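You operate a simulated robot arm through the tools that you are given. There is no shell and no other tool. Be economical: measure what you need, move in short steps, check, and stop when the job is done.

You run a simulated robot arm. Do the job below in one go: nothing can be reset, and whatever is moved stays where it is left.

## Task
Swap the blocked silencer in the holder for the purple one and prove its flow.
Fine: flow-test the fitted one first; valve shut ahead of the swap and at the end; the old one goes in the BLOCKED tray; leave the third.
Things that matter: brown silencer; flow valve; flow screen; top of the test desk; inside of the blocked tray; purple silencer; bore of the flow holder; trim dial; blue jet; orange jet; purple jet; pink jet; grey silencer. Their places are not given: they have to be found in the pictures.

Only the result counts: the job must be done as asked and must still hold three seconds after the hand-in. Knocking over, shifting, dropping, spilling or breaking anything else fails it.

## Robot
A 7-joint arm with a two-finger parallel gripper, fixed in place. Base frame: the origin is at the foot of the arm, x ahead of it, y to its left, z up; the work surface is at about z = 0. Lengths are in m, angles in rad, forces in N, time in s.
With the tool pointing down near the work surface it reaches from about 0.22 to 0.58 m from the base axis. Its first joint turns from -1.152 to 1.152 rad. Payload 2.5 kg.
The tool frame sits at the grasp point between the pads (the TCP): z along the fingers, y along the line on which they close. The tips reach 0.023 m beyond it. The gripper opens to 0.094 m. The fingers are 0.038 m wide and 0.01 m thick; the gripper's body (0.054 by 0.096 m) begins 0.039 m behind the TCP.
Orientation is that of the tool frame in the base frame, as [roll, pitch, yaw] about the fixed x, y, z axes, in that order (R = Rz(yaw) Ry(pitch) Rx(roll)). With the fingers straight down and closing along the base's y, the tool's x points along the base's -x, its y along +y and its z along -z.

## Interface
- The arm moves only by the tool step_arm. Its argument "motion" is a list of rows, each an object (a shift or turn left out is 0, a gripper value left out holds the last) with "delta_pos": the shift along the tool's x, y, z in m, a list of three; "dr": the turn, a rotation vector about the tool's x, y, z in rad, a list of three; "gripper": the opening, from 0 (shut) to 1 (fully open). In form: [{"delta_pos": [tx, ty, tz], "dr": [wx, wy, wz], "gripper": gripper}, ...]. A call has 1 to 8 rows; each row is the pose to reach, as a shift and turn from the pose commanded when the call began, along the tool's axes at that moment. A row lasts 0.2 s, in which the tool goes at most 0.05 m and 0.15 rad; a call with a longer step from one row to the next is refused whole, and so is a gripper value outside its range. Where a pose cannot be reached the arm comes as near as it can. A force on the tool above 40 N (or 10 N above the force at the start of the call, whichever is more), or a blocked arm, ends the call early, and 0.2 s more pass. Each finger travels about 0.108 m/s and halts on what it meets, pressing with about 38 N; the grip force reading is that of the motor and also rises with nothing between the fingers. The clock runs only during rows and for 0.2 s after the last one: add rows that repeat a pose to give the fingers time. The reply holds the time, the measured pose of the TCP, the force on the tool along the base axes, the opening and the grip force, in the units named above and with some noise.
- Cameras (640 x 400 px; columns grow to the right, rows downward): "scene" is fixed at [0.1147, -0.4094, 0.5324]; the picture's right is [0.86, -0.52, 0.00], its down [-0.35, -0.58, -0.73] and it looks along [0.38, 0.63, -0.68] (base axes); focal length 214 px, centre (320, 200). "wrist" rides on the gripper at [-0.039, 0, -0.044] in the tool frame; the picture's right is [0.00, -1.00, 0.00], its down [0.97, 0.00, -0.24] and it looks along [0.24, 0.00, 0.97] (tool axes); focal length 218 px, centre (320, 200).
- get_image(camera): a new picture of that camera. No time passes.
- measure_at(camera, pixels): for up to 12 pixels [column, row] of the newest picture of that camera ("zoom" is the newest enlarged one), the place [x, y, z] in the base frame of the surface seen there, good to about 0.002 m. No time passes.
- zoom(camera, box): a new picture of the part [left, top, right, bottom] of that camera's present view, enlarged. No time passes.
- sign_off(): hands the job in; it is judged then, once.

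Work in short steps. Measure before you move; look again where a grasp or a placing could have gone wrong, and mend it. You have 80 turns and 46 pictures in all, those below and enlarged ones among them. Open the gripper and draw the arm clear of the work before you hand the job in, unless the task says otherwise; then end with one line.

The tools are called after "Emit:" by a JSON object that holds its "fn" and its "kwargs". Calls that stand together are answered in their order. step_arm: Moves the arm, as the interface text tells. Its arguments: {"type":"object","properties":{"motion":{"type":"array"}},"required":["motion"]} The other tools are called the same way: get_image (camera) takes a picture; measure_at (camera, pixels) gives the place of the surface under pixels of a picture; zoom (camera, box) takes an enlarged picture of a part of a camera's view; sign_off () hands the job in.

At the start:

```text
t: 0.0
position: [0.4105, -0.0388, 0.3839]
tcp_rot: [3.141, 0.0, -3.141]
ft_force: [0.1, -0.5, 0.9]
width: 0.0939
finger_force: 0.1
```

scene: 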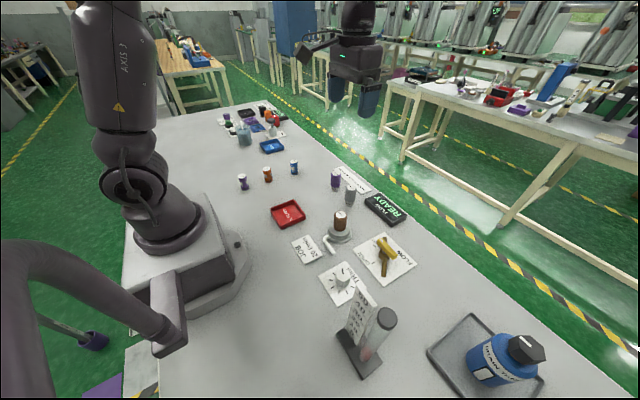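
wrist: 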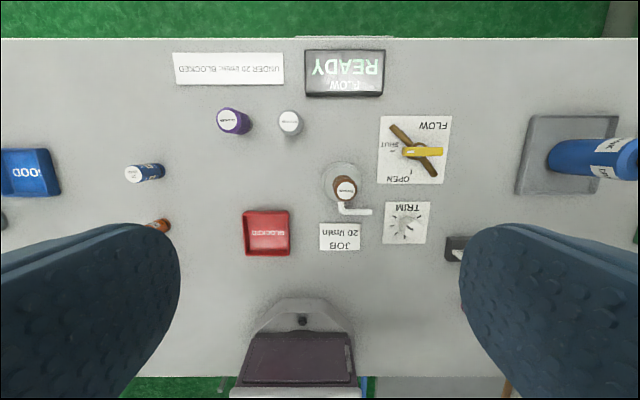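

The wrist view shows the holder with the brown silencer (345,188), valve (420,150), trim dial (405,222), red tray (267,232) and purple silencer (233,121). I'll zoom to read details and measure.

Emit:
{"fn": "zoom", "kwargs": {"camera": "wrist", "box": [200, 40, 460, 260]}}

Emit:
{"fn": "zoom", "kwargs": {"camera": "scene", "box": [220, 150, 440, 310]}}

Emit:
{"fn": "measure_at", "kwargs": {"camera": "wrist", "pixels": [[345, 188], [330, 175], [233, 119], [290, 121], [267, 235], [248, 216], [288, 250], [420, 152], [400, 138], [435, 152], [405, 220], [300, 150]]}}

```text
1.82 times, centred on (330, 150) of wrist
```

zoom: 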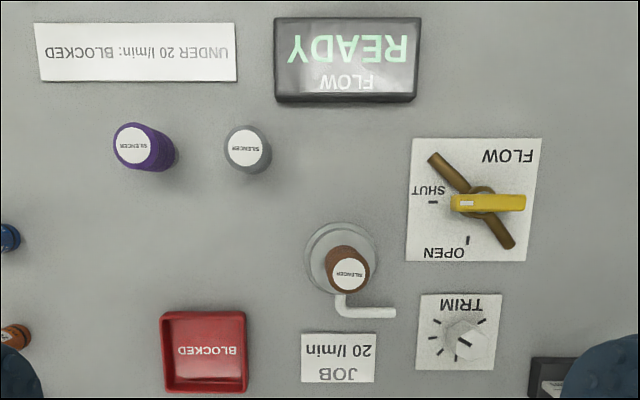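

```text
2.50 times, centred on (330, 230) of scene
```

zoom: 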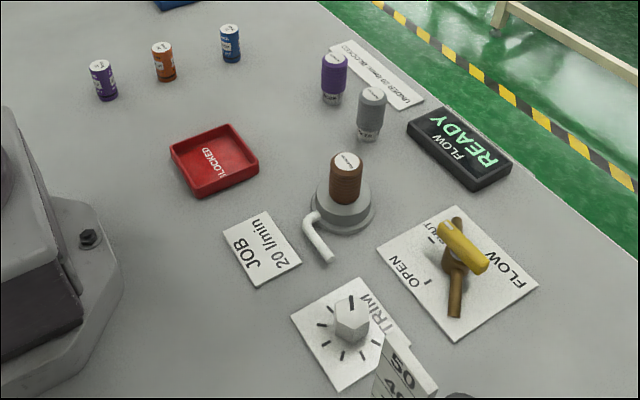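

```text
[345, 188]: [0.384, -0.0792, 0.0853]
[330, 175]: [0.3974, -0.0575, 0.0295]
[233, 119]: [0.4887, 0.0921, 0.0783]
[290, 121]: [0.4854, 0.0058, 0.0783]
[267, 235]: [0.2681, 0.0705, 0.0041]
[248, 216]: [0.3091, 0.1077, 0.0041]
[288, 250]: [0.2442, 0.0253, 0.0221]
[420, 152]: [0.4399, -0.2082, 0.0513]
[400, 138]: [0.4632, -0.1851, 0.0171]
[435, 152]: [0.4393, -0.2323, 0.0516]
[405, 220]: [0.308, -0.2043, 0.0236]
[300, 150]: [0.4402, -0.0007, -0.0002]
```

Valve lever has a white mark that seems to point to SHUT. I'll zoom for details of the valve, trim dial and holder.

Emit:
{"fn": "zoom", "kwargs": {"camera": "wrist", "box": [370, 105, 460, 250]}}

Emit:
{"fn": "zoom", "kwargs": {"camera": "scene", "box": [310, 200, 420, 290]}}

```text
2.76 times, centred on (415, 178) of wrist
```

zoom: 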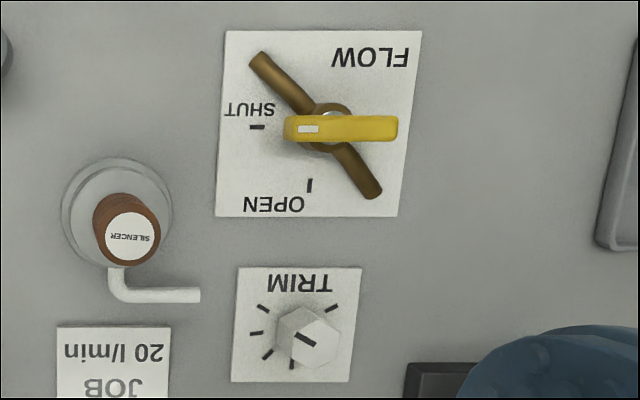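

```text
4.44 times, centred on (365, 245) of scene
```

zoom: 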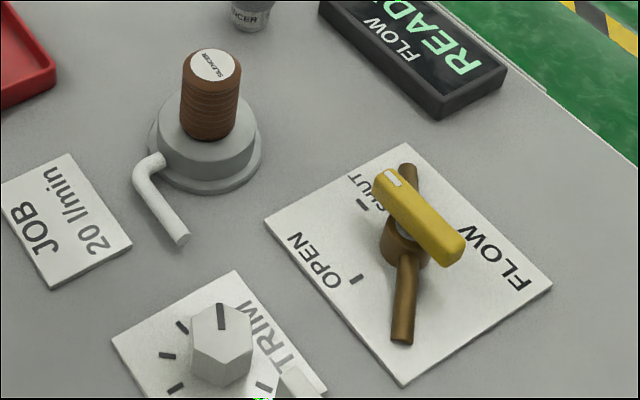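

Lever's marked end points to SHUT. Measuring the lever, stem, pipes, holder and silencer in the current zoom.

Emit:
{"fn": "measure_at", "kwargs": {"camera": "zoom", "pixels": [[392, 180], [450, 246], [420, 212], [405, 246], [402, 320], [408, 185], [428, 262], [390, 235], [360, 204], [357, 279], [215, 65], [210, 130]]}}

Emit:
{"fn": "zoom", "kwargs": {"camera": "wrist", "box": [380, 110, 450, 190]}}

```text
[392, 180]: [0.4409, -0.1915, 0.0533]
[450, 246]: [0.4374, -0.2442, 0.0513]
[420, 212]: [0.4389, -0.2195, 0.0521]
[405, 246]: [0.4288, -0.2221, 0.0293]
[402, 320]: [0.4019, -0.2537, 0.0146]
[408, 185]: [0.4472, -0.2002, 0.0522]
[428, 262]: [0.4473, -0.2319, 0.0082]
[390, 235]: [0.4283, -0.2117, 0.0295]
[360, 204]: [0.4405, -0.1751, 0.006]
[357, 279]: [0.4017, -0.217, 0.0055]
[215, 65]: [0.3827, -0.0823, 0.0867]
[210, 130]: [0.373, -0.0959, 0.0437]
```

```text
5.00 times, centred on (415, 150) of wrist
```

zoom: 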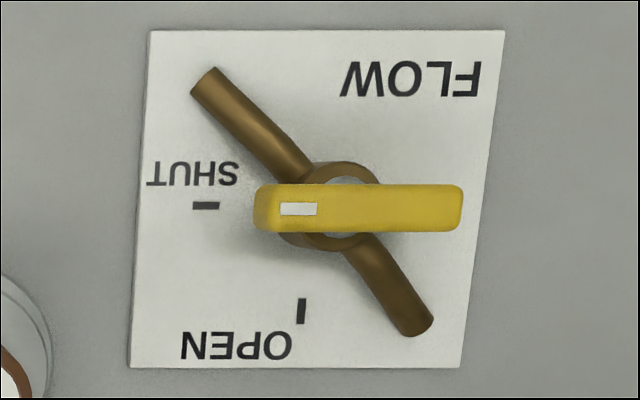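

Pivot sits at about (0.4405, -0.217) from the ticks; lever top is at z 0.052. I move over it while turning the gripper to close across the lever.

Emit:
{"fn": "step_arm", "kwargs": {"motion": [{"delta_pos": [-0.0037, -0.0223, 0.025], "dr": [0, 0, 0.15], "gripper": 0.6}, {"delta_pos": [-0.0074, -0.0446, 0.05], "dr": [0, 0, 0.3]}, {"delta_pos": [-0.0111, -0.0669, 0.075], "dr": [0, 0, 0.45]}, {"delta_pos": [-0.0148, -0.0891, 0.1], "dr": [0, 0, 0.6]}, {"delta_pos": [-0.0185, -0.1114, 0.125], "dr": [0, 0, 0.75]}, {"delta_pos": [-0.0222, -0.1337, 0.15], "dr": [0, 0, 0.9]}, {"delta_pos": [-0.0259, -0.156, 0.175], "dr": [0, 0, 1.05]}, {"delta_pos": [-0.0295, -0.1782, 0.2], "dr": [0, 0, 1.2]}]}}

```text
t: 1.8
position: [0.4407, -0.2167, 0.1821]
tcp_rot: [3.139, -0.001, 1.938]
ft_force: [0.5, 0.6, 0.3]
width: 0.0565
finger_force: 0.1
```

On target over the lever; finishing the turn (0.37 rad) and lowering to z 0.10.

Emit:
{"fn": "step_arm", "kwargs": {"motion": [{"delta_pos": [0, 0, 0.03], "dr": [0, 0, 0.14]}, {"delta_pos": [0, 0, 0.06], "dr": [0, 0, 0.28]}, {"delta_pos": [0, 0, 0.08], "dr": [0, 0, 0.368]}, {"delta_pos": [0, 0, 0.08], "dr": [0, 0, 0.368]}]}}

Emit:
{"fn": "get_image", "kwargs": {"camera": "wrist"}}

```text
t: 2.8
position: [0.4399, -0.2167, 0.1046]
tcp_rot: [3.141, -0.001, 1.573]
ft_force: [0.1, -0.6, 0.2]
width: 0.0563
finger_force: 0.0
```

```text
38 pictures are left
```

wrist: 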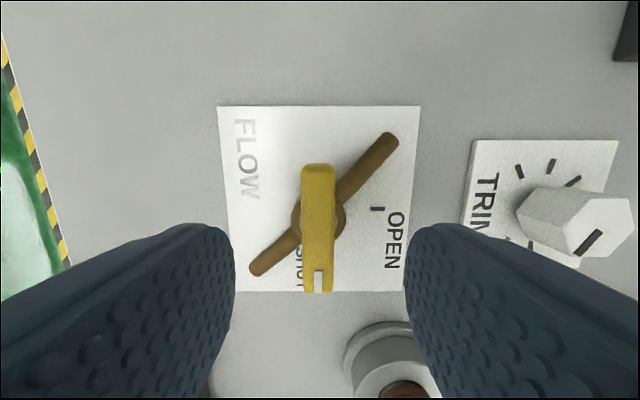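

Lever is centred between the fingers (column 318). Lower to z≈0.055 and close on it.

Emit:
{"fn": "step_arm", "kwargs": {"motion": [{"delta_pos": [0, 0, 0.025]}, {"delta_pos": [0, 0, 0.048]}, {"delta_pos": [0, 0, 0.048]}, {"delta_pos": [0, 0, 0.048], "gripper": 0.05}, {"delta_pos": [0, 0, 0.048]}, {"delta_pos": [0, 0, 0.048]}]}}

```text
t: 4.2
position: [0.4404, -0.2189, 0.0568]
tcp_rot: [3.141, 0.0, 1.573]
ft_force: [4.2, -4.4, -4.9]
width: 0.0161
finger_force: 44.9
```

Gripped the lever (width 0.016). Turn CCW toward OPEN.

Emit:
{"fn": "step_arm", "kwargs": {"motion": [{"dr": [0, 0, -0.14]}, {"dr": [0, 0, -0.28]}, {"dr": [0, 0, -0.42]}, {"dr": [0, 0, -0.56]}, {"dr": [0, 0, -0.7]}, {"dr": [0, 0, -0.8]}]}}

```text
t: 5.6
position: [0.4433, -0.2179, 0.0571]
tcp_rot: [3.137, 0.009, 2.377]
ft_force: [30.1, -8.1, -15.5]
width: 0.0161
finger_force: 45.2
```

Side force of 30 N in +x: the true pivot is a few mm more +x. I yield with a small shift, then look at the reading.

Emit:
{"fn": "step_arm", "kwargs": {"motion": [{"delta_pos": [-0.0028, 0.0025, 0], "dr": [0, 0, 0]}, {"delta_pos": [-0.0028, 0.0025, -0.001], "dr": [0, 0, 0]}]}}

Emit:
{"fn": "get_image", "kwargs": {"camera": "wrist"}}

Emit:
{"fn": "zoom", "kwargs": {"camera": "scene", "box": [310, 180, 420, 290]}}

```text
t: 6.2
position: [0.4418, -0.2171, 0.0568]
tcp_rot: [-3.141, -0.004, 2.373]
ft_force: [-3.7, 4.0, 10.5]
width: 0.016
finger_force: 44.8
```

```text
37 pictures are left
```

wrist: 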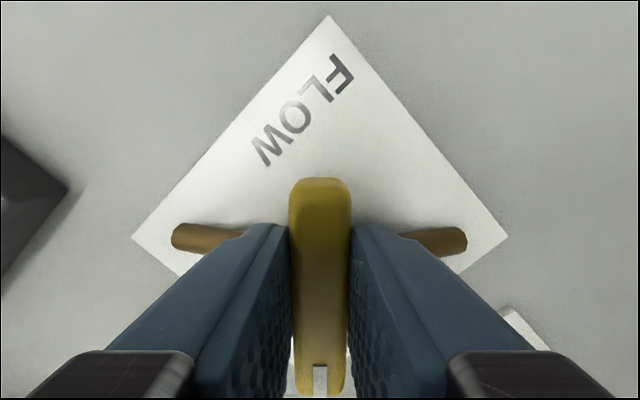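

```text
3.64 times, centred on (365, 235) of scene
```

zoom: 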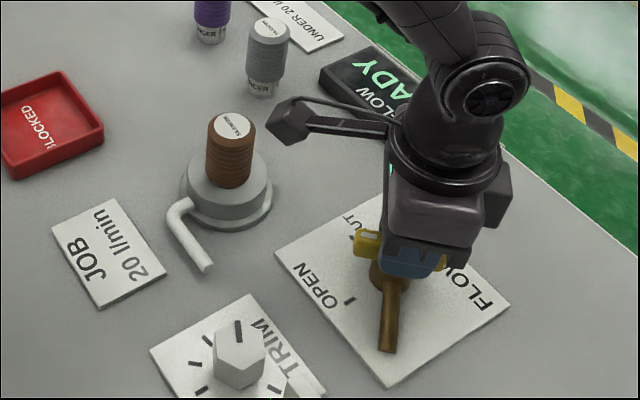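

Lever turns well and forces are low now. Continue to the 90° mark (about 0.77 rad more).

Emit:
{"fn": "step_arm", "kwargs": {"motion": [{"dr": [0, 0, -0.14]}, {"dr": [0, 0, -0.28]}, {"dr": [0, 0, -0.42]}, {"dr": [0, 0, -0.56]}, {"dr": [0, 0, -0.7]}, {"dr": [0, 0, -0.76]}, {"dr": [0, 0, -0.76]}]}}

Emit:
{"fn": "zoom", "kwargs": {"camera": "scene", "box": [310, 180, 420, 290]}}

```text
t: 7.8
position: [0.4432, -0.2146, 0.0562]
tcp_rot: [3.136, -0.001, 3.136]
ft_force: [-9.1, 18.3, 14.2]
width: 0.0158
finger_force: 44.5
```

```text
3.64 times, centred on (365, 235) of scene
```

zoom: 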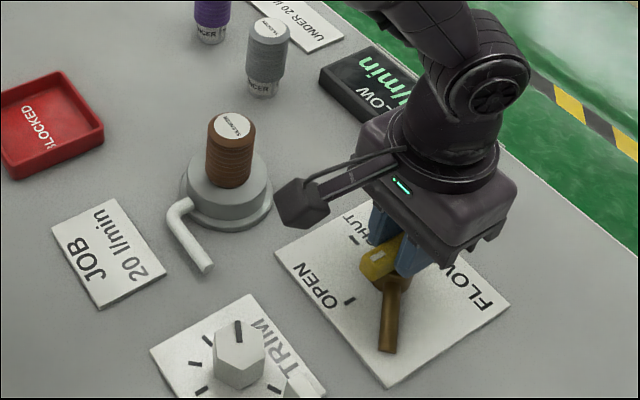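

Screen now shows l/min; the arm hides the figure. I release and rise to read it.

Emit:
{"fn": "step_arm", "kwargs": {"motion": [{"gripper": 0.6}, {"gripper": 0.6}, {"gripper": 0.6}, {"delta_pos": [0, 0, -0.04]}, {"delta_pos": [0, 0, -0.08]}, {"delta_pos": [0, 0, -0.12]}]}}

Emit:
{"fn": "get_image", "kwargs": {"camera": "wrist"}}

Emit:
{"fn": "zoom", "kwargs": {"camera": "scene", "box": [310, 180, 420, 290]}}

```text
t: 9.2
position: [0.4432, -0.2174, 0.1773]
tcp_rot: [-3.14, 0.0, 3.134]
ft_force: [0.1, 0.2, -0.1]
width: 0.0564
finger_force: 0.1
```

```text
34 pictures are left
```

wrist: 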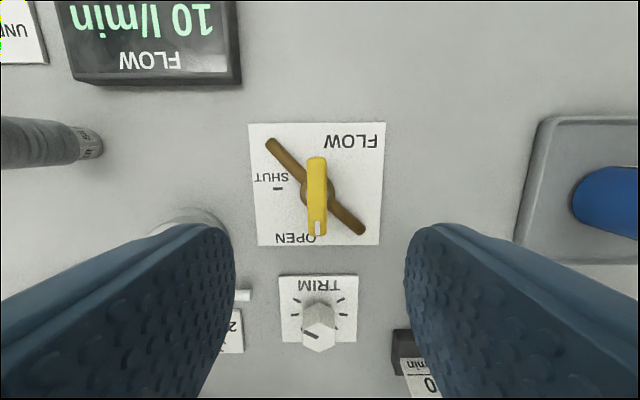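

```text
3.64 times, centred on (365, 235) of scene
```

zoom: 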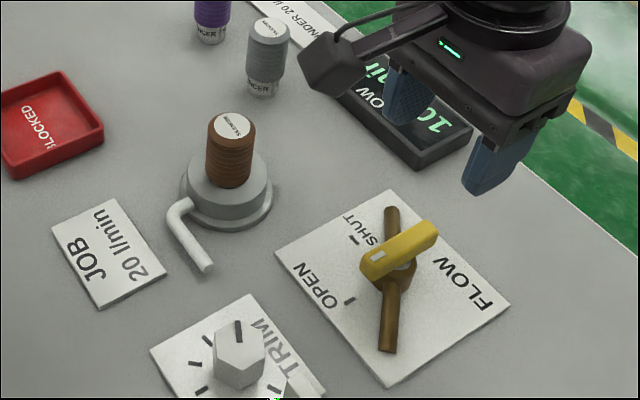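

The screen reads 10 l/min: blocked, as expected. Measuring the lever in its new position before shutting it.

Emit:
{"fn": "measure_at", "kwargs": {"camera": "wrist", "pixels": [[317, 162], [317, 200], [311, 200], [323, 200], [317, 228], [278, 188], [313, 239]]}}

```text
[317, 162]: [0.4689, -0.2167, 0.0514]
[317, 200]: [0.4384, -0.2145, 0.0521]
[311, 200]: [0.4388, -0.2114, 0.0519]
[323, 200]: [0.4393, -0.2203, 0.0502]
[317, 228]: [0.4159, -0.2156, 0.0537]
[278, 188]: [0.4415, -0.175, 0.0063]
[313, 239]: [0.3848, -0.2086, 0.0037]
```

Pivot is about (0.4415, -0.216). Descend with the small correction and grip.

Emit:
{"fn": "step_arm", "kwargs": {"motion": [{"delta_pos": [0.0015, 0.0014, 0.04]}, {"delta_pos": [0.0015, 0.0014, 0.08]}, {"delta_pos": [0.0015, 0.0014, 0.12]}, {"delta_pos": [0.0015, 0.0014, 0.12]}, {"delta_pos": [0.0015, 0.0014, 0.12], "gripper": 0.05}, {"delta_pos": [0.0015, 0.0014, 0.12]}, {"delta_pos": [0.0015, 0.0014, 0.12]}]}}

```text
t: 10.8
position: [0.4415, -0.2169, 0.0559]
tcp_rot: [3.139, 0.0, 3.134]
ft_force: [3.9, 3.5, -6.3]
width: 0.0157
finger_force: 44.7
```

Gripped with low side load; turning CW toward SHUT.

Emit:
{"fn": "step_arm", "kwargs": {"motion": [{"dr": [0, 0, 0.14]}, {"dr": [0, 0, 0.28]}, {"dr": [0, 0, 0.42]}, {"dr": [0, 0, 0.56]}, {"dr": [0, 0, 0.7]}, {"dr": [0, 0, 0.8]}]}}

```text
t: 12.2
position: [0.4403, -0.2152, 0.0552]
tcp_rot: [-3.138, -0.003, 2.328]
ft_force: [-1.0, -4.9, -31.3]
width: 0.0158
finger_force: 44.8
```

Half way, only a vertical load; continue to SHUT.

Emit:
{"fn": "step_arm", "kwargs": {"motion": [{"dr": [0, 0, 0.14], "delta_pos": [0, 0, 0.0005]}, {"dr": [0, 0, 0.28], "delta_pos": [0, 0, 0.0005]}, {"dr": [0, 0, 0.42], "delta_pos": [0, 0, 0.0005]}, {"dr": [0, 0, 0.56], "delta_pos": [0, 0, 0.0005]}, {"dr": [0, 0, 0.7], "delta_pos": [0, 0, 0.0005]}, {"dr": [0, 0, 0.77], "delta_pos": [0, 0, 0.0005]}, {"dr": [0, 0, 0.77], "delta_pos": [0, 0, 0.0005]}]}}

Emit:
{"fn": "zoom", "kwargs": {"camera": "scene", "box": [310, 180, 420, 290]}}

```text
t: 13.8
position: [0.4395, -0.2159, 0.0554]
tcp_rot: [-3.135, 0.0, 1.563]
ft_force: [-13.5, -14.9, -22.8]
width: 0.016
finger_force: 44.5
```

```text
3.64 times, centred on (365, 235) of scene
```

zoom: 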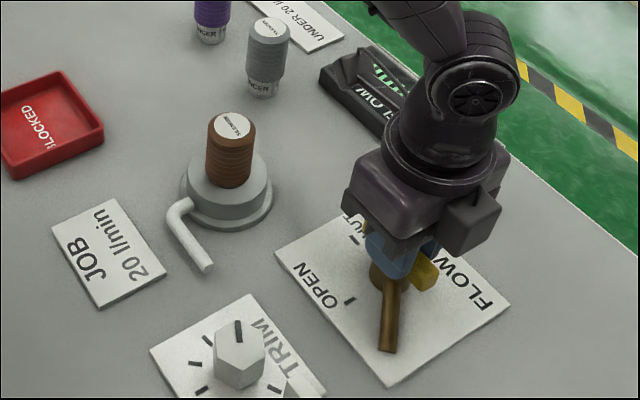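

Lever is back across to SHUT; release, rise and check lever and screen.

Emit:
{"fn": "step_arm", "kwargs": {"motion": [{"gripper": 0.6}, {"gripper": 0.6}, {"gripper": 0.6}, {"delta_pos": [0, 0, -0.04]}, {"delta_pos": [0, 0, -0.08]}, {"delta_pos": [0, 0, -0.12]}, {"delta_pos": [0, 0, -0.16]}]}}

Emit:
{"fn": "zoom", "kwargs": {"camera": "scene", "box": [310, 180, 420, 290]}}

Emit:
{"fn": "get_image", "kwargs": {"camera": "wrist"}}

```text
t: 15.4
position: [0.4442, -0.2171, 0.2159]
tcp_rot: [3.141, 0.0, 1.563]
ft_force: [0.0, -0.4, 0.2]
width: 0.0562
finger_force: 0.0
```

```text
3.64 times, centred on (365, 235) of scene
```

zoom: 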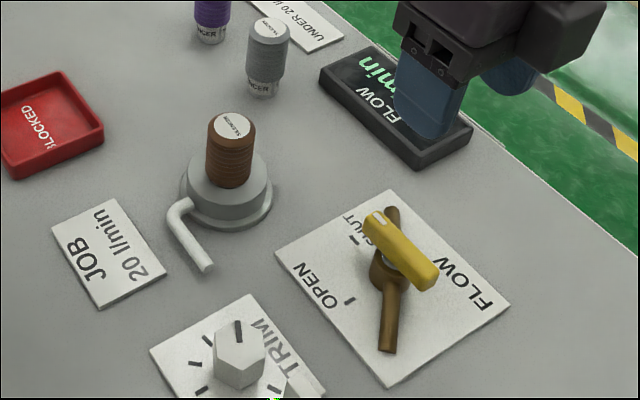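

```text
30 pictures are left
```

wrist: 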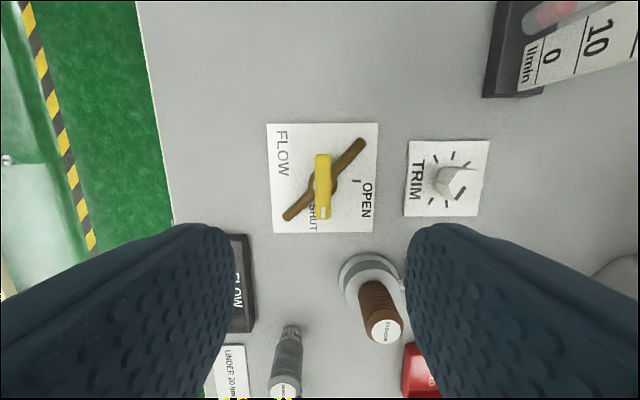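

Valve is shut again (marker at the SHUT tick). Now I go above the brown silencer in the holder and turn the gripper back.

Emit:
{"fn": "step_arm", "kwargs": {"motion": [{"delta_pos": [0.017, -0.0076, 0], "dr": [0, 0, -0.15]}, {"delta_pos": [0.034, -0.0152, 0], "dr": [0, 0, -0.3]}, {"delta_pos": [0.051, -0.0229, 0], "dr": [0, 0, -0.45]}, {"delta_pos": [0.068, -0.0305, 0], "dr": [0, 0, -0.6]}, {"delta_pos": [0.085, -0.0381, 0], "dr": [0, 0, -0.75]}, {"delta_pos": [0.102, -0.0457, 0], "dr": [0, 0, -0.9]}, {"delta_pos": [0.119, -0.0534, 0], "dr": [0, 0, -1.05]}, {"delta_pos": [0.1355, -0.061, 0], "dr": [0, 0, -1.2]}]}}

Emit:
{"fn": "step_arm", "kwargs": {"motion": [{"dr": [0, 0, -0.15]}, {"dr": [0, 0, -0.3]}, {"dr": [0, 0, -0.378]}, {"dr": [0, 0, -0.378]}]}}

Emit:
{"fn": "get_image", "kwargs": {"camera": "wrist"}}

Emit:
{"fn": "get_image", "kwargs": {"camera": "scene"}}

```text
t: 17.2
position: [0.3825, -0.0787, 0.2177]
tcp_rot: [-3.14, 0.0, 2.766]
ft_force: [-0.3, 0.8, -0.6]
width: 0.0568
finger_force: 0.1
```

```text
t: 18.2
position: [0.3812, -0.0787, 0.2178]
tcp_rot: [3.141, -0.001, 3.141]
ft_force: [0.0, -0.4, 0.9]
width: 0.0565
finger_force: 0.0
```

```text
29 pictures are left
```

wrist: 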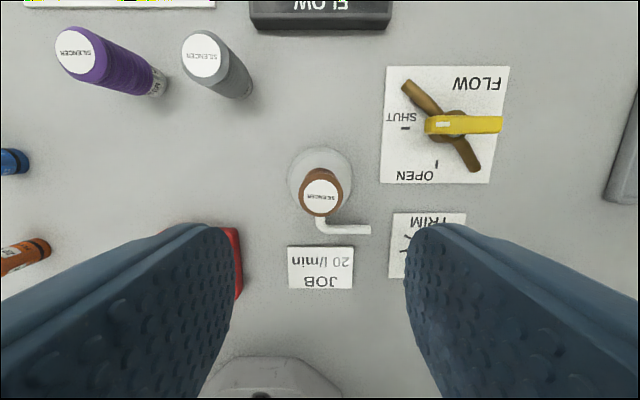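

```text
28 pictures are left
```

scene: 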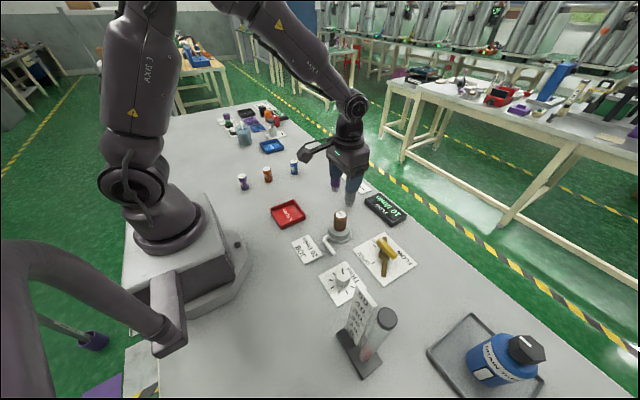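

The screen still shows a figure; I check the screen and flow tube, and measure the silencers and tray.

Emit:
{"fn": "zoom", "kwargs": {"camera": "scene", "box": [320, 185, 420, 245]}}

Emit:
{"fn": "measure_at", "kwargs": {"camera": "wrist", "pixels": [[321, 196], [306, 196], [336, 196], [321, 183], [321, 209], [297, 160], [345, 165], [76, 56], [201, 55], [158, 85], [245, 92], [319, 152]]}}

Emit:
{"fn": "zoom", "kwargs": {"camera": "scene", "box": [325, 280, 415, 380]}}

```text
6.40 times, centred on (370, 215) of scene
```

zoom: 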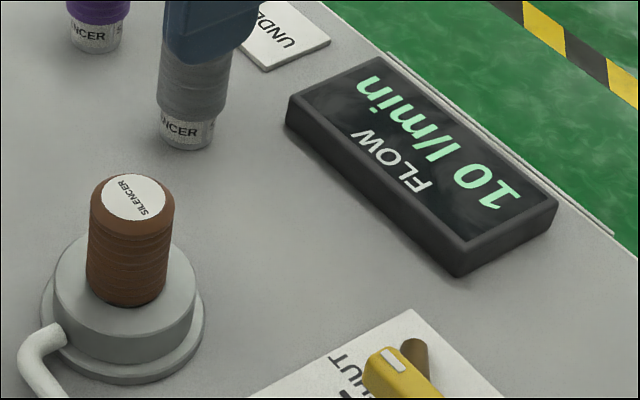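

```text
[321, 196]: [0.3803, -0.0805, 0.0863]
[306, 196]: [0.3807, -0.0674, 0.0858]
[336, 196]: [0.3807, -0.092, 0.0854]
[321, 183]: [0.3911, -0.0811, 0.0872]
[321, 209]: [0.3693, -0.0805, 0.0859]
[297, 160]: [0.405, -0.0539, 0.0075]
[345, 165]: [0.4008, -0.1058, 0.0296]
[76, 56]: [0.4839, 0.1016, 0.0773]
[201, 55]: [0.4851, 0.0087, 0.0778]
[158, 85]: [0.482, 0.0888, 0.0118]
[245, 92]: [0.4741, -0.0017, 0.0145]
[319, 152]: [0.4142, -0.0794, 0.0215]
```

```text
4.00 times, centred on (370, 330) of scene
```

zoom: 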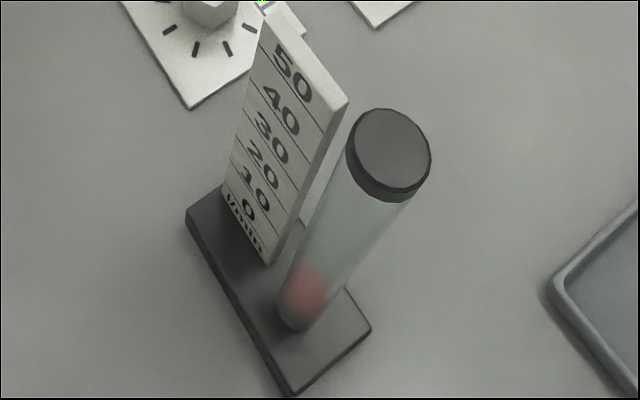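

Tube float sits at 0, so the valve is truly shut (screen holds its last value). Brown axis is (0.3805, -0.080), top z 0.086; descend and grip.

Emit:
{"fn": "step_arm", "kwargs": {"motion": [{"delta_pos": [0.0007, -0.0016, 0.04]}, {"delta_pos": [0.0007, -0.0016, 0.08]}, {"delta_pos": [0.0007, -0.0016, 0.12]}, {"delta_pos": [0.0007, -0.0016, 0.15]}, {"delta_pos": [0.0007, -0.0016, 0.15]}, {"delta_pos": [0.0007, -0.0016, 0.15], "gripper": 0.1}, {"delta_pos": [0.0007, -0.0016, 0.15]}, {"delta_pos": [0.0007, -0.0016, 0.15]}]}}

```text
t: 20.0
position: [0.3792, -0.0821, 0.067]
tcp_rot: [-3.141, 0.0, 3.141]
ft_force: [-0.5, -0.3, 0.3]
width: 0.0367
finger_force: 38.5
```

Gripped (width 0.037, no side load). Lift straight up and check.

Emit:
{"fn": "step_arm", "kwargs": {"motion": [{"delta_pos": [0, 0, -0.01]}, {"delta_pos": [0, 0, -0.03]}, {"delta_pos": [0, 0, -0.06]}, {"delta_pos": [0, 0, -0.09]}, {"delta_pos": [0, 0, -0.12]}]}}

Emit:
{"fn": "get_image", "kwargs": {"camera": "scene"}}

```text
t: 21.2
position: [0.3815, -0.0819, 0.1869]
tcp_rot: [3.141, -0.001, 3.142]
ft_force: [-0.3, -0.3, -1.3]
width: 0.0368
finger_force: 38.1
```

```text
25 pictures are left
```

scene: 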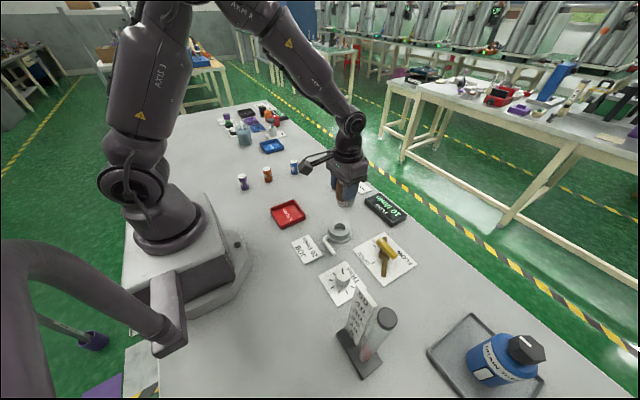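

The brown one is out. Zoom on holder and tray to measure the bore and the tray interior.

Emit:
{"fn": "zoom", "kwargs": {"camera": "scene", "box": [265, 190, 365, 260]}}

```text
5.71 times, centred on (315, 225) of scene
```

zoom: 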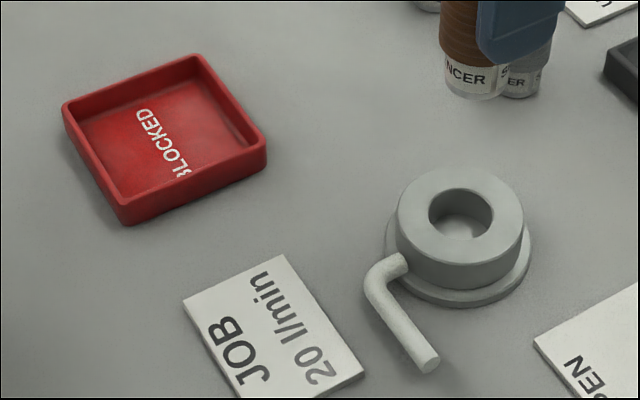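

Emit:
{"fn": "measure_at", "kwargs": {"camera": "zoom", "pixels": [[428, 214], [495, 216], [461, 188], [461, 241], [460, 225], [65, 103], [200, 58], [266, 150], [126, 222], [160, 140], [200, 70], [395, 205]]}}

```text
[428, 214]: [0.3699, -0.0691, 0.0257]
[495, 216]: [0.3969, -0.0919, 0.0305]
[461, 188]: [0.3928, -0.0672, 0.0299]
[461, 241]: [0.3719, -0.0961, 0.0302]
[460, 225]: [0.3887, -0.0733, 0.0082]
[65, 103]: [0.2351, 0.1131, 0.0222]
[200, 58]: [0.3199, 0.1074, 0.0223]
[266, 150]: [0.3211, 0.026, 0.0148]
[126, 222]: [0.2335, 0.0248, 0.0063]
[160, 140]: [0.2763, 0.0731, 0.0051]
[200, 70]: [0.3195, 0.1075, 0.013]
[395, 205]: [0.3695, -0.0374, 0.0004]
```

Bore centre (0.3825, -0.081), tray centre (0.277, 0.069) with floor z≈0.0045. Carry the brown one over the tray and stand it inside.

Emit:
{"fn": "step_arm", "kwargs": {"motion": [{"delta_pos": [0.02, 0.03, 0]}, {"delta_pos": [0.045, 0.065, 0]}, {"delta_pos": [0.07, 0.1, 0]}, {"delta_pos": [0.09, 0.13, 0]}, {"delta_pos": [0.1045, 0.151, 0]}, {"delta_pos": [0.1045, 0.151, 0.04]}, {"delta_pos": [0.1045, 0.151, 0.08]}, {"delta_pos": [0.1045, 0.151, 0.1]}]}}

Emit:
{"fn": "zoom", "kwargs": {"camera": "scene", "box": [240, 160, 340, 240]}}

```text
t: 23.0
position: [0.2766, 0.0704, 0.0861]
tcp_rot: [3.141, 0.002, 3.141]
ft_force: [0.4, -0.4, -0.7]
width: 0.0367
finger_force: 38.1
```

```text
5.00 times, centred on (290, 200) of scene
```

zoom: 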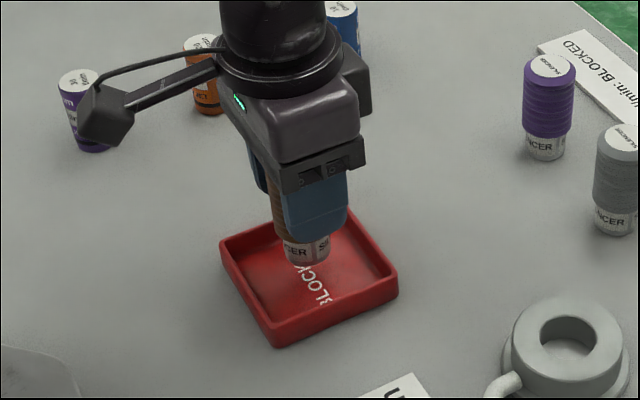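

Well centred over the tray, bottom about 22 mm above floor. Lower gently.

Emit:
{"fn": "step_arm", "kwargs": {"motion": [{"delta_pos": [0, 0, 0.01]}, {"delta_pos": [0, 0, 0.016]}, {"delta_pos": [0, 0, 0.019]}, {"delta_pos": [0, 0, 0.021]}, {"delta_pos": [0, 0, 0.022]}]}}

```text
t: 24.2
position: [0.2776, 0.0701, 0.065]
tcp_rot: [3.141, 0.0, 3.141]
ft_force: [0.1, -0.8, -2.3]
width: 0.0369
finger_force: 37.9
```

No contact yet; go down a further 2 mm in tiny steps.

Emit:
{"fn": "step_arm", "kwargs": {"motion": [{"delta_pos": [0, 0, 0.001]}, {"delta_pos": [0, 0, 0.002]}]}}

```text
t: 24.8
position: [0.2761, 0.0708, 0.0616]
tcp_rot: [3.141, -0.001, -3.141]
ft_force: [-5.2, -0.8, 23.7]
width: 0.0365
finger_force: 37.9
```

Contact (24 N up). Release slowly and rise.

Emit:
{"fn": "step_arm", "kwargs": {"motion": [{"delta_pos": [0, 0, -0.0008]}, {"delta_pos": [0, 0, -0.0008], "gripper": 0.62}, {"delta_pos": [0, 0, -0.0008]}, {"delta_pos": [0, 0, -0.0008]}, {"delta_pos": [0, 0, -0.03]}, {"delta_pos": [0, 0, -0.07]}, {"delta_pos": [0, 0, -0.11]}, {"delta_pos": [0, 0, -0.14]}]}}

Emit:
{"fn": "zoom", "kwargs": {"camera": "scene", "box": [240, 150, 400, 250]}}

```text
t: 26.6
position: [0.2782, 0.0706, 0.2036]
tcp_rot: [3.141, 0.0, -3.141]
ft_force: [0.6, 1.2, 0.0]
width: 0.0581
finger_force: 0.1
```

```text
4.00 times, centred on (320, 200) of scene
```

zoom: 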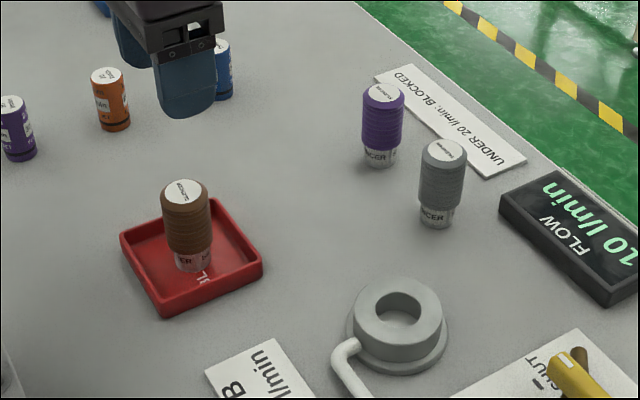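

Brown stands in the tray. Measuring the purple silencer from this zoom (383,97).

Emit:
{"fn": "measure_at", "kwargs": {"camera": "zoom", "pixels": [[385, 94], [368, 94], [402, 94], [385, 84], [385, 104], [381, 155], [444, 150], [366, 125], [400, 125]]}}

Emit:
{"fn": "step_arm", "kwargs": {"motion": [{"delta_pos": [-0.04, 0.005, 0]}, {"delta_pos": [-0.08, 0.01, 0]}, {"delta_pos": [-0.12, 0.015, 0]}, {"delta_pos": [-0.16, 0.02, 0]}, {"delta_pos": [-0.195, 0.025, 0]}, {"delta_pos": [-0.21, 0.026, 0]}, {"delta_pos": [-0.21, 0.026, 0]}]}}

Emit:
{"fn": "get_image", "kwargs": {"camera": "wrist"}}

```text
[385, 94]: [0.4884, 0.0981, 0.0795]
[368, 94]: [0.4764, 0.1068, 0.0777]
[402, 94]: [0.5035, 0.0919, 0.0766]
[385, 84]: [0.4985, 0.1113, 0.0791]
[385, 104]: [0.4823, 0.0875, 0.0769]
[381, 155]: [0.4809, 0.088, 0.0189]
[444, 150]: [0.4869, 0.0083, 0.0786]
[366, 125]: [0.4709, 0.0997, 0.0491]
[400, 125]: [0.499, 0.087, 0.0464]
```

```text
t: 28.2
position: [0.4867, 0.0941, 0.2034]
tcp_rot: [3.141, 0.001, 3.142]
ft_force: [-1.0, 0.7, 0.7]
width: 0.0581
finger_force: 0.0
```

```text
21 pictures are left
```

wrist: 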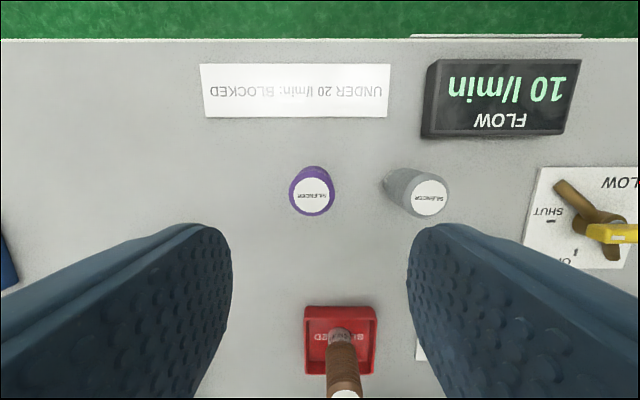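

Purple's top is centred near (312,195). Measure its edges.

Emit:
{"fn": "measure_at", "kwargs": {"camera": "wrist", "pixels": [[312, 195], [295, 195], [329, 195], [312, 180], [312, 211], [429, 196], [410, 196]]}}

```text
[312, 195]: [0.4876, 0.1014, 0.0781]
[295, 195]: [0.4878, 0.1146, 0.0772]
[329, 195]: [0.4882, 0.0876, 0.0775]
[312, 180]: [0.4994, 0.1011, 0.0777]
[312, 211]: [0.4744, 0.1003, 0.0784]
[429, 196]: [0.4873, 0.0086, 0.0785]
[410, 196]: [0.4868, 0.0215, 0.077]
```

Purple axis (0.487, 0.101). Shift, descend to z 0.059, grip.

Emit:
{"fn": "step_arm", "kwargs": {"motion": [{"delta_pos": [-0.0005, 0.0068, 0.03]}, {"delta_pos": [-0.0005, 0.0068, 0.07]}, {"delta_pos": [-0.0005, 0.0068, 0.11]}, {"delta_pos": [-0.0005, 0.0068, 0.144]}, {"delta_pos": [-0.0005, 0.0068, 0.144]}, {"delta_pos": [-0.0005, 0.0068, 0.144], "gripper": 0.1}, {"delta_pos": [-0.0005, 0.0068, 0.144]}, {"delta_pos": [-0.0005, 0.0068, 0.144]}]}}

Emit:
{"fn": "step_arm", "kwargs": {"motion": [{"delta_pos": [0, 0, -0.01]}, {"delta_pos": [0, 0, -0.04]}, {"delta_pos": [0, 0, -0.08]}, {"delta_pos": [0, 0, -0.12]}, {"delta_pos": [0, 0, -0.12]}]}}

Emit:
{"fn": "zoom", "kwargs": {"camera": "scene", "box": [270, 120, 410, 260]}}

```text
t: 30.0
position: [0.4865, 0.1015, 0.0585]
tcp_rot: [-3.141, 0.001, 3.141]
ft_force: [-0.9, 0.5, 0.3]
width: 0.037
finger_force: 37.8
```

```text
t: 31.2
position: [0.4847, 0.1021, 0.1776]
tcp_rot: [-3.141, 0.0, 3.14]
ft_force: [0.0, 0.0, -0.7]
width: 0.0369
finger_force: 37.8
```

```text
2.86 times, centred on (340, 190) of scene
```

zoom: 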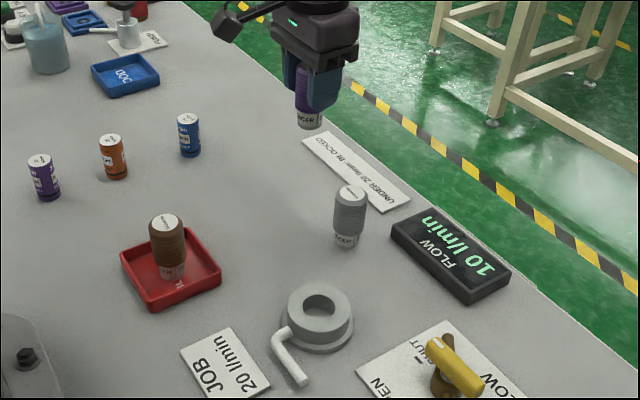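

Purple is held upright. Carry toward the holder, stopping short in x so the wrist camera sees the empty bore.

Emit:
{"fn": "step_arm", "kwargs": {"motion": [{"delta_pos": [0.025, -0.03, 0]}, {"delta_pos": [0.05, -0.06, 0]}, {"delta_pos": [0.075, -0.091, 0]}, {"delta_pos": [0.1, -0.122, 0]}, {"delta_pos": [0.125, -0.153, 0]}, {"delta_pos": [0.15, -0.183, 0]}, {"delta_pos": [0.15, -0.183, 0]}]}}

Emit:
{"fn": "zoom", "kwargs": {"camera": "wrist", "box": [240, 90, 400, 250]}}

```text
t: 32.8
position: [0.337, -0.0831, 0.1786]
tcp_rot: [3.141, 0.001, -3.141]
ft_force: [-0.1, 0.7, -1.8]
width: 0.0369
finger_force: 37.6
```

```text
2.50 times, centred on (320, 170) of wrist
```

zoom: 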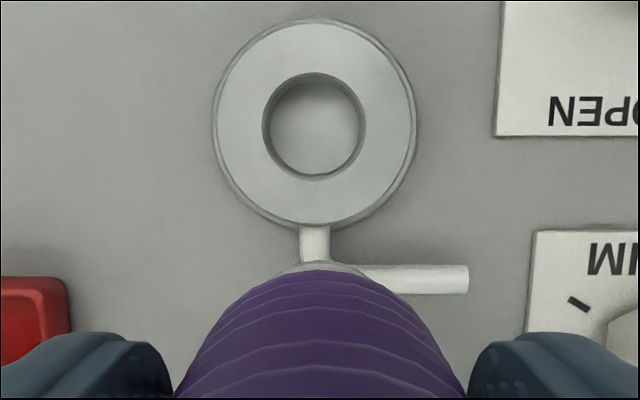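

Bore is clear at zoom (314,126). Measure symmetric points on the rim's top face.

Emit:
{"fn": "measure_at", "kwargs": {"camera": "zoom", "pixels": [[222, 122], [410, 122], [316, 25], [316, 218], [259, 125], [369, 125], [315, 69], [315, 184], [315, 126], [318, 275]]}}

```text
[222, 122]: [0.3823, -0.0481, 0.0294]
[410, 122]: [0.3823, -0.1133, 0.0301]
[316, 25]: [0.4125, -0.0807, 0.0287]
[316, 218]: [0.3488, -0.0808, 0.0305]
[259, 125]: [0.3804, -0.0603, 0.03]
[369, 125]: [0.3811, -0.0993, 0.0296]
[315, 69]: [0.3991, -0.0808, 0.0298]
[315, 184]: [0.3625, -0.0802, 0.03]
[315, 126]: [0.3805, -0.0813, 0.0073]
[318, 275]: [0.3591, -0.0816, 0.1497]
```

Bore centre is (0.3808, -0.0803); the purple is at about (0.3372, -0.0818). Move over it and lower to just above the rim.

Emit:
{"fn": "step_arm", "kwargs": {"motion": [{"delta_pos": [-0.022, 0.0008, 0]}, {"delta_pos": [-0.0436, 0.0016, 0]}, {"delta_pos": [-0.0436, 0.0016, 0.04]}, {"delta_pos": [-0.0436, 0.0016, 0.078]}, {"delta_pos": [-0.0436, 0.0016, 0.078]}]}}

Emit:
{"fn": "zoom", "kwargs": {"camera": "scene", "box": [300, 190, 380, 250]}}

```text
t: 34.0
position: [0.3813, -0.0775, 0.1026]
tcp_rot: [3.141, -0.002, 3.141]
ft_force: [-0.2, -0.5, -0.6]
width: 0.0372
finger_force: 37.4
```

```text
6.67 times, centred on (340, 220) of scene
```

zoom: 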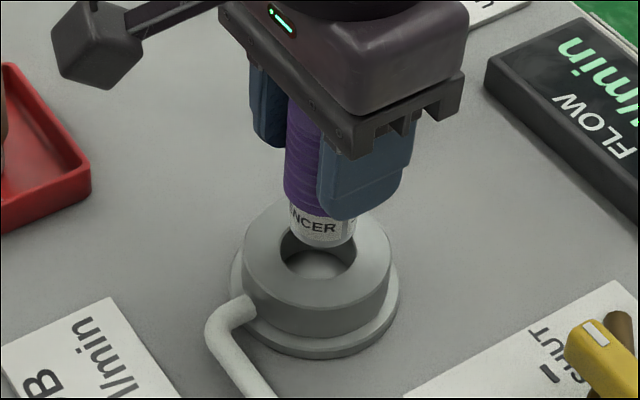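

Aligned visually (stub col 320, bore col 317). Lower in small steps, watching the force.

Emit:
{"fn": "step_arm", "kwargs": {"motion": [{"delta_pos": [0, 0, 0.008]}, {"delta_pos": [0, 0, 0.014]}, {"delta_pos": [0, 0, 0.018]}]}}

```text
t: 34.8
position: [0.3839, -0.0784, 0.0846]
tcp_rot: [-3.14, 0.005, 3.14]
ft_force: [-3.8, 2.1, 28.0]
width: 0.0372
finger_force: 38.0
```

28 N upward at z 0.085: it touches the rim or the entry. Back up slightly and look.

Emit:
{"fn": "step_arm", "kwargs": {"motion": [{"delta_pos": [0, 0, -0.002]}, {"delta_pos": [0, 0, -0.002]}]}}

Emit:
{"fn": "zoom", "kwargs": {"camera": "scene", "box": [315, 205, 365, 245]}}

```text
t: 35.4
position: [0.3808, -0.0792, 0.0836]
tcp_rot: [-3.141, -0.003, 3.14]
ft_force: [0.6, 0.7, -0.4]
width: 0.0371
finger_force: 38.3
```

```text
10.00 times, centred on (340, 225) of scene
```

zoom: 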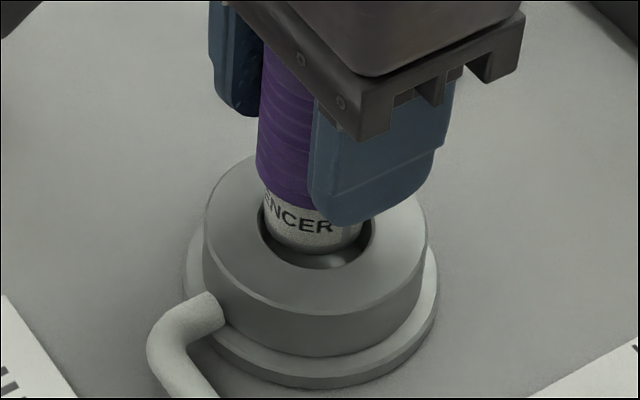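

Stub is already in the bore mouth but sits left/behind: gap ~15 px right vs 3 px left (~2 mm). Shift +x 1 mm, -y 1.3 mm and lower gently.

Emit:
{"fn": "step_arm", "kwargs": {"motion": [{"delta_pos": [-0.001, -0.0013, 0]}, {"delta_pos": [-0.001, -0.0013, 0.003]}, {"delta_pos": [-0.001, -0.0013, 0.006]}]}}

```text
t: 36.2
position: [0.3818, -0.0791, 0.0784]
tcp_rot: [3.142, 0.0, -3.14]
ft_force: [-0.3, 0.3, -1.0]
width: 0.0371
finger_force: 37.7
```

No resistance now; continue down to the seat (TCP about 0.067).

Emit:
{"fn": "step_arm", "kwargs": {"motion": [{"delta_pos": [0, 0, 0.003]}, {"delta_pos": [0, 0, 0.006]}, {"delta_pos": [0, 0, 0.009]}, {"delta_pos": [0, 0, 0.0105]}]}}

```text
t: 37.2
position: [0.3827, -0.0817, 0.069]
tcp_rot: [-3.141, 0.0, -3.141]
ft_force: [0.5, -0.3, -0.6]
width: 0.0369
finger_force: 37.7
```

Emit:
{"fn": "step_arm", "kwargs": {"motion": [{"delta_pos": [0, 0, 0.001]}, {"delta_pos": [0, 0, 0.002]}, {"delta_pos": [0, 0, 0.003]}]}}

Emit:
{"fn": "zoom", "kwargs": {"camera": "scene", "box": [315, 205, 365, 245]}}

```text
t: 38.0
position: [0.3822, -0.0812, 0.066]
tcp_rot: [3.141, 0.0, 3.14]
ft_force: [0.0, -0.5, -0.4]
width: 0.0372
finger_force: 37.9
```

```text
10.00 times, centred on (340, 225) of scene
```

zoom: 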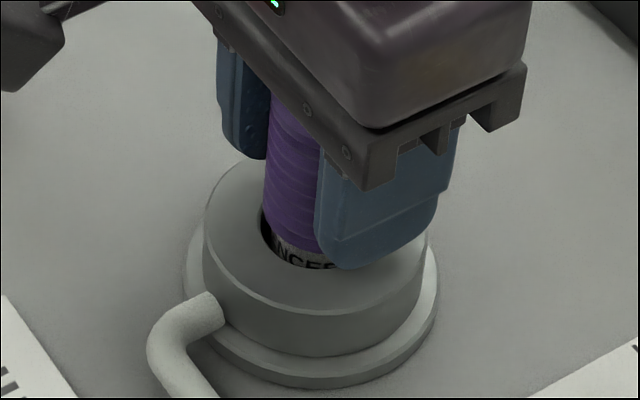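

Still no seat contact; chrome still partly visible. Lower on in 1 mm steps until contact.

Emit:
{"fn": "step_arm", "kwargs": {"motion": [{"delta_pos": [0, 0, 0.001]}, {"delta_pos": [0, 0, 0.002]}, {"delta_pos": [0, 0, 0.003]}]}}

```text
t: 38.8
position: [0.382, -0.0801, 0.0621]
tcp_rot: [3.141, 0.0, 3.141]
ft_force: [-4.7, 0.4, 5.2]
width: 0.0368
finger_force: 38.0
```

First contact (5 N). One more mm to confirm seating.

Emit:
{"fn": "step_arm", "kwargs": {"motion": [{"delta_pos": [0, 0, 0.001]}]}}

Emit:
{"fn": "zoom", "kwargs": {"camera": "scene", "box": [315, 205, 365, 245]}}

```text
t: 39.2
position: [0.3817, -0.0798, 0.0625]
tcp_rot: [-3.141, 0.0, 3.141]
ft_force: [-6.5, 2.0, 14.8]
width: 0.0369
finger_force: 38.2
```

```text
10.00 times, centred on (340, 225) of scene
```

zoom: 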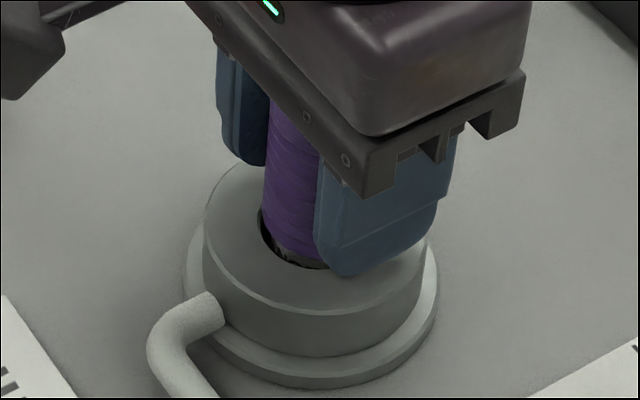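

Contact at 15 N and chrome now hidden: seated. Release, rise and check its top height.

Emit:
{"fn": "step_arm", "kwargs": {"motion": [{"delta_pos": [0.0005, 0, -0.0008]}, {"delta_pos": [0.0005, 0, -0.0008], "gripper": 0.62}, {"delta_pos": [0.0005, 0, -0.0008]}, {"delta_pos": [0.0005, 0, -0.0008]}, {"delta_pos": [0, 0, -0.03]}, {"delta_pos": [0, 0, -0.07]}, {"delta_pos": [0, 0, -0.11]}, {"delta_pos": [0, 0, -0.15]}]}}

Emit:
{"fn": "zoom", "kwargs": {"camera": "scene", "box": [270, 160, 410, 260]}}

```text
t: 41.0
position: [0.3827, -0.0811, 0.2123]
tcp_rot: [3.141, 0.001, 3.139]
ft_force: [0.1, -0.2, -0.2]
width: 0.0583
finger_force: 0.1
```

```text
4.00 times, centred on (340, 210) of scene
```

zoom: 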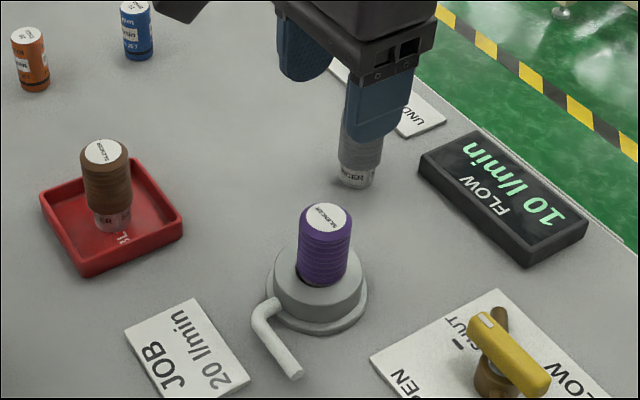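

Looks seated and upright. Verify the top height, and move back over the valve with the gripper turning 90° CW.

Emit:
{"fn": "measure_at", "kwargs": {"camera": "zoom", "pixels": [[327, 216], [315, 216], [339, 218]]}}

Emit:
{"fn": "step_arm", "kwargs": {"motion": [{"delta_pos": [-0.0074, -0.0168, 0], "dr": [0, 0, 0.15]}, {"delta_pos": [-0.0148, -0.0337, 0], "dr": [0, 0, 0.3]}, {"delta_pos": [-0.0222, -0.0506, 0], "dr": [0, 0, 0.45]}, {"delta_pos": [-0.0296, -0.0675, 0], "dr": [0, 0, 0.6]}, {"delta_pos": [-0.037, -0.0844, 0], "dr": [0, 0, 0.75]}, {"delta_pos": [-0.0444, -0.1013, 0], "dr": [0, 0, 0.9]}, {"delta_pos": [-0.0518, -0.1182, 0], "dr": [0, 0, 1.05]}, {"delta_pos": [-0.0593, -0.135, 0], "dr": [0, 0, 1.2]}]}}

Emit:
{"fn": "step_arm", "kwargs": {"motion": [{"delta_pos": [0, 0, 0.03], "dr": [0, 0, 0.14]}, {"delta_pos": [0, 0, 0.06], "dr": [0, 0, 0.28]}, {"delta_pos": [0, 0, 0.1], "dr": [0, 0, 0.37]}, {"delta_pos": [0, 0, 0.1], "dr": [0, 0, 0.37]}]}}

Emit:
{"fn": "get_image", "kwargs": {"camera": "wrist"}}

```text
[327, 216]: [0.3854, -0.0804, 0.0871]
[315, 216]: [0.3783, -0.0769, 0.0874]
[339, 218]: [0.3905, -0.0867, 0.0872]
```

```text
t: 42.8
position: [0.4421, -0.2161, 0.2128]
tcp_rot: [3.141, -0.001, 1.938]
ft_force: [0.0, -0.2, -0.3]
width: 0.0585
finger_force: 0.2
```

```text
t: 43.8
position: [0.442, -0.2159, 0.1094]
tcp_rot: [3.142, -0.001, 1.569]
ft_force: [0.3, 0.3, 0.0]
width: 0.0581
finger_force: 0.1
```

```text
13 pictures are left
```

wrist: 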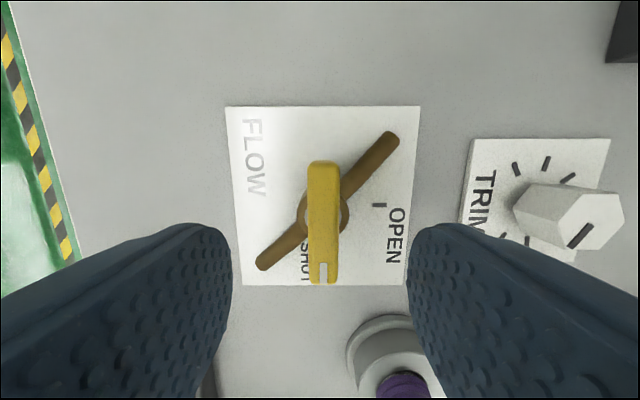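

Purple top at z 0.087, same as the old one: seated. Lever is centred (col 323); descend and grip.

Emit:
{"fn": "step_arm", "kwargs": {"motion": [{"delta_pos": [0, -0.0005, 0.03]}, {"delta_pos": [0, -0.0005, 0.0535]}, {"delta_pos": [0, -0.0005, 0.0535]}, {"delta_pos": [0, -0.0005, 0.0535], "gripper": 0.05}, {"delta_pos": [0, -0.0005, 0.0535]}, {"delta_pos": [0, -0.0005, 0.0535]}]}}

Emit:
{"fn": "step_arm", "kwargs": {"motion": [{"dr": [0, 0, -0.14]}, {"dr": [0, 0, -0.28]}, {"dr": [0, 0, -0.42]}, {"dr": [0, 0, -0.56]}, {"dr": [0, 0, -0.7]}, {"dr": [0, 0, -0.8]}]}}

```text
t: 45.2
position: [0.4395, -0.2156, 0.0569]
tcp_rot: [-3.136, -0.001, 1.571]
ft_force: [-22.0, 8.1, 16.9]
width: 0.0159
finger_force: 44.9
```

```text
t: 46.6
position: [0.44, -0.2166, 0.0574]
tcp_rot: [3.142, 0.002, 2.376]
ft_force: [-0.1, -9.7, -10.2]
width: 0.0162
finger_force: 44.8
```

Turning smoothly; continue to OPEN.

Emit:
{"fn": "step_arm", "kwargs": {"motion": [{"dr": [0, 0, -0.14]}, {"dr": [0, 0, -0.28]}, {"dr": [0, 0, -0.42]}, {"dr": [0, 0, -0.56]}, {"dr": [0, 0, -0.7]}, {"dr": [0, 0, -0.77]}, {"dr": [0, 0, -0.77]}]}}

Emit:
{"fn": "step_arm", "kwargs": {"motion": [{"gripper": 0.6}, {"gripper": 0.6}, {"gripper": 0.6}, {"delta_pos": [0, 0, -0.04]}, {"delta_pos": [0, 0, -0.08]}, {"delta_pos": [0, 0, -0.12]}]}}

Emit:
{"fn": "get_image", "kwargs": {"camera": "wrist"}}

Emit:
{"fn": "zoom", "kwargs": {"camera": "scene", "box": [325, 280, 415, 380]}}

```text
t: 48.2
position: [0.4417, -0.2158, 0.0588]
tcp_rot: [-3.14, 0.002, -3.14]
ft_force: [15.0, -16.0, -31.3]
width: 0.0159
finger_force: 44.7
```

```text
t: 49.6
position: [0.4399, -0.215, 0.18]
tcp_rot: [3.141, -0.002, -3.141]
ft_force: [0.6, -0.1, 0.2]
width: 0.0567
finger_force: 0.0
```

```text
12 pictures are left
```

wrist: 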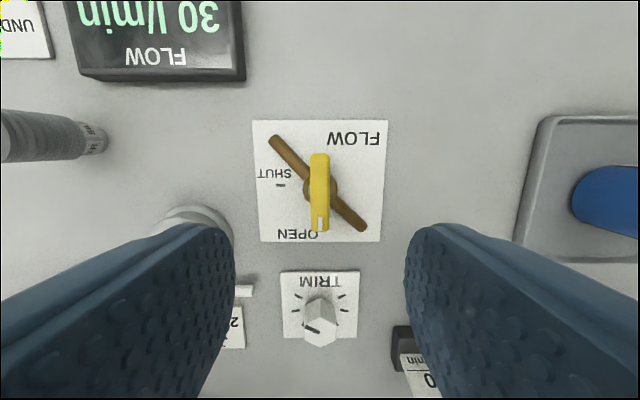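

```text
4.00 times, centred on (370, 330) of scene
```

zoom: 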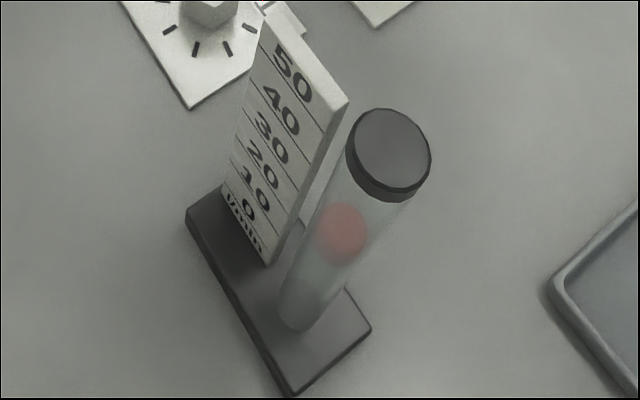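

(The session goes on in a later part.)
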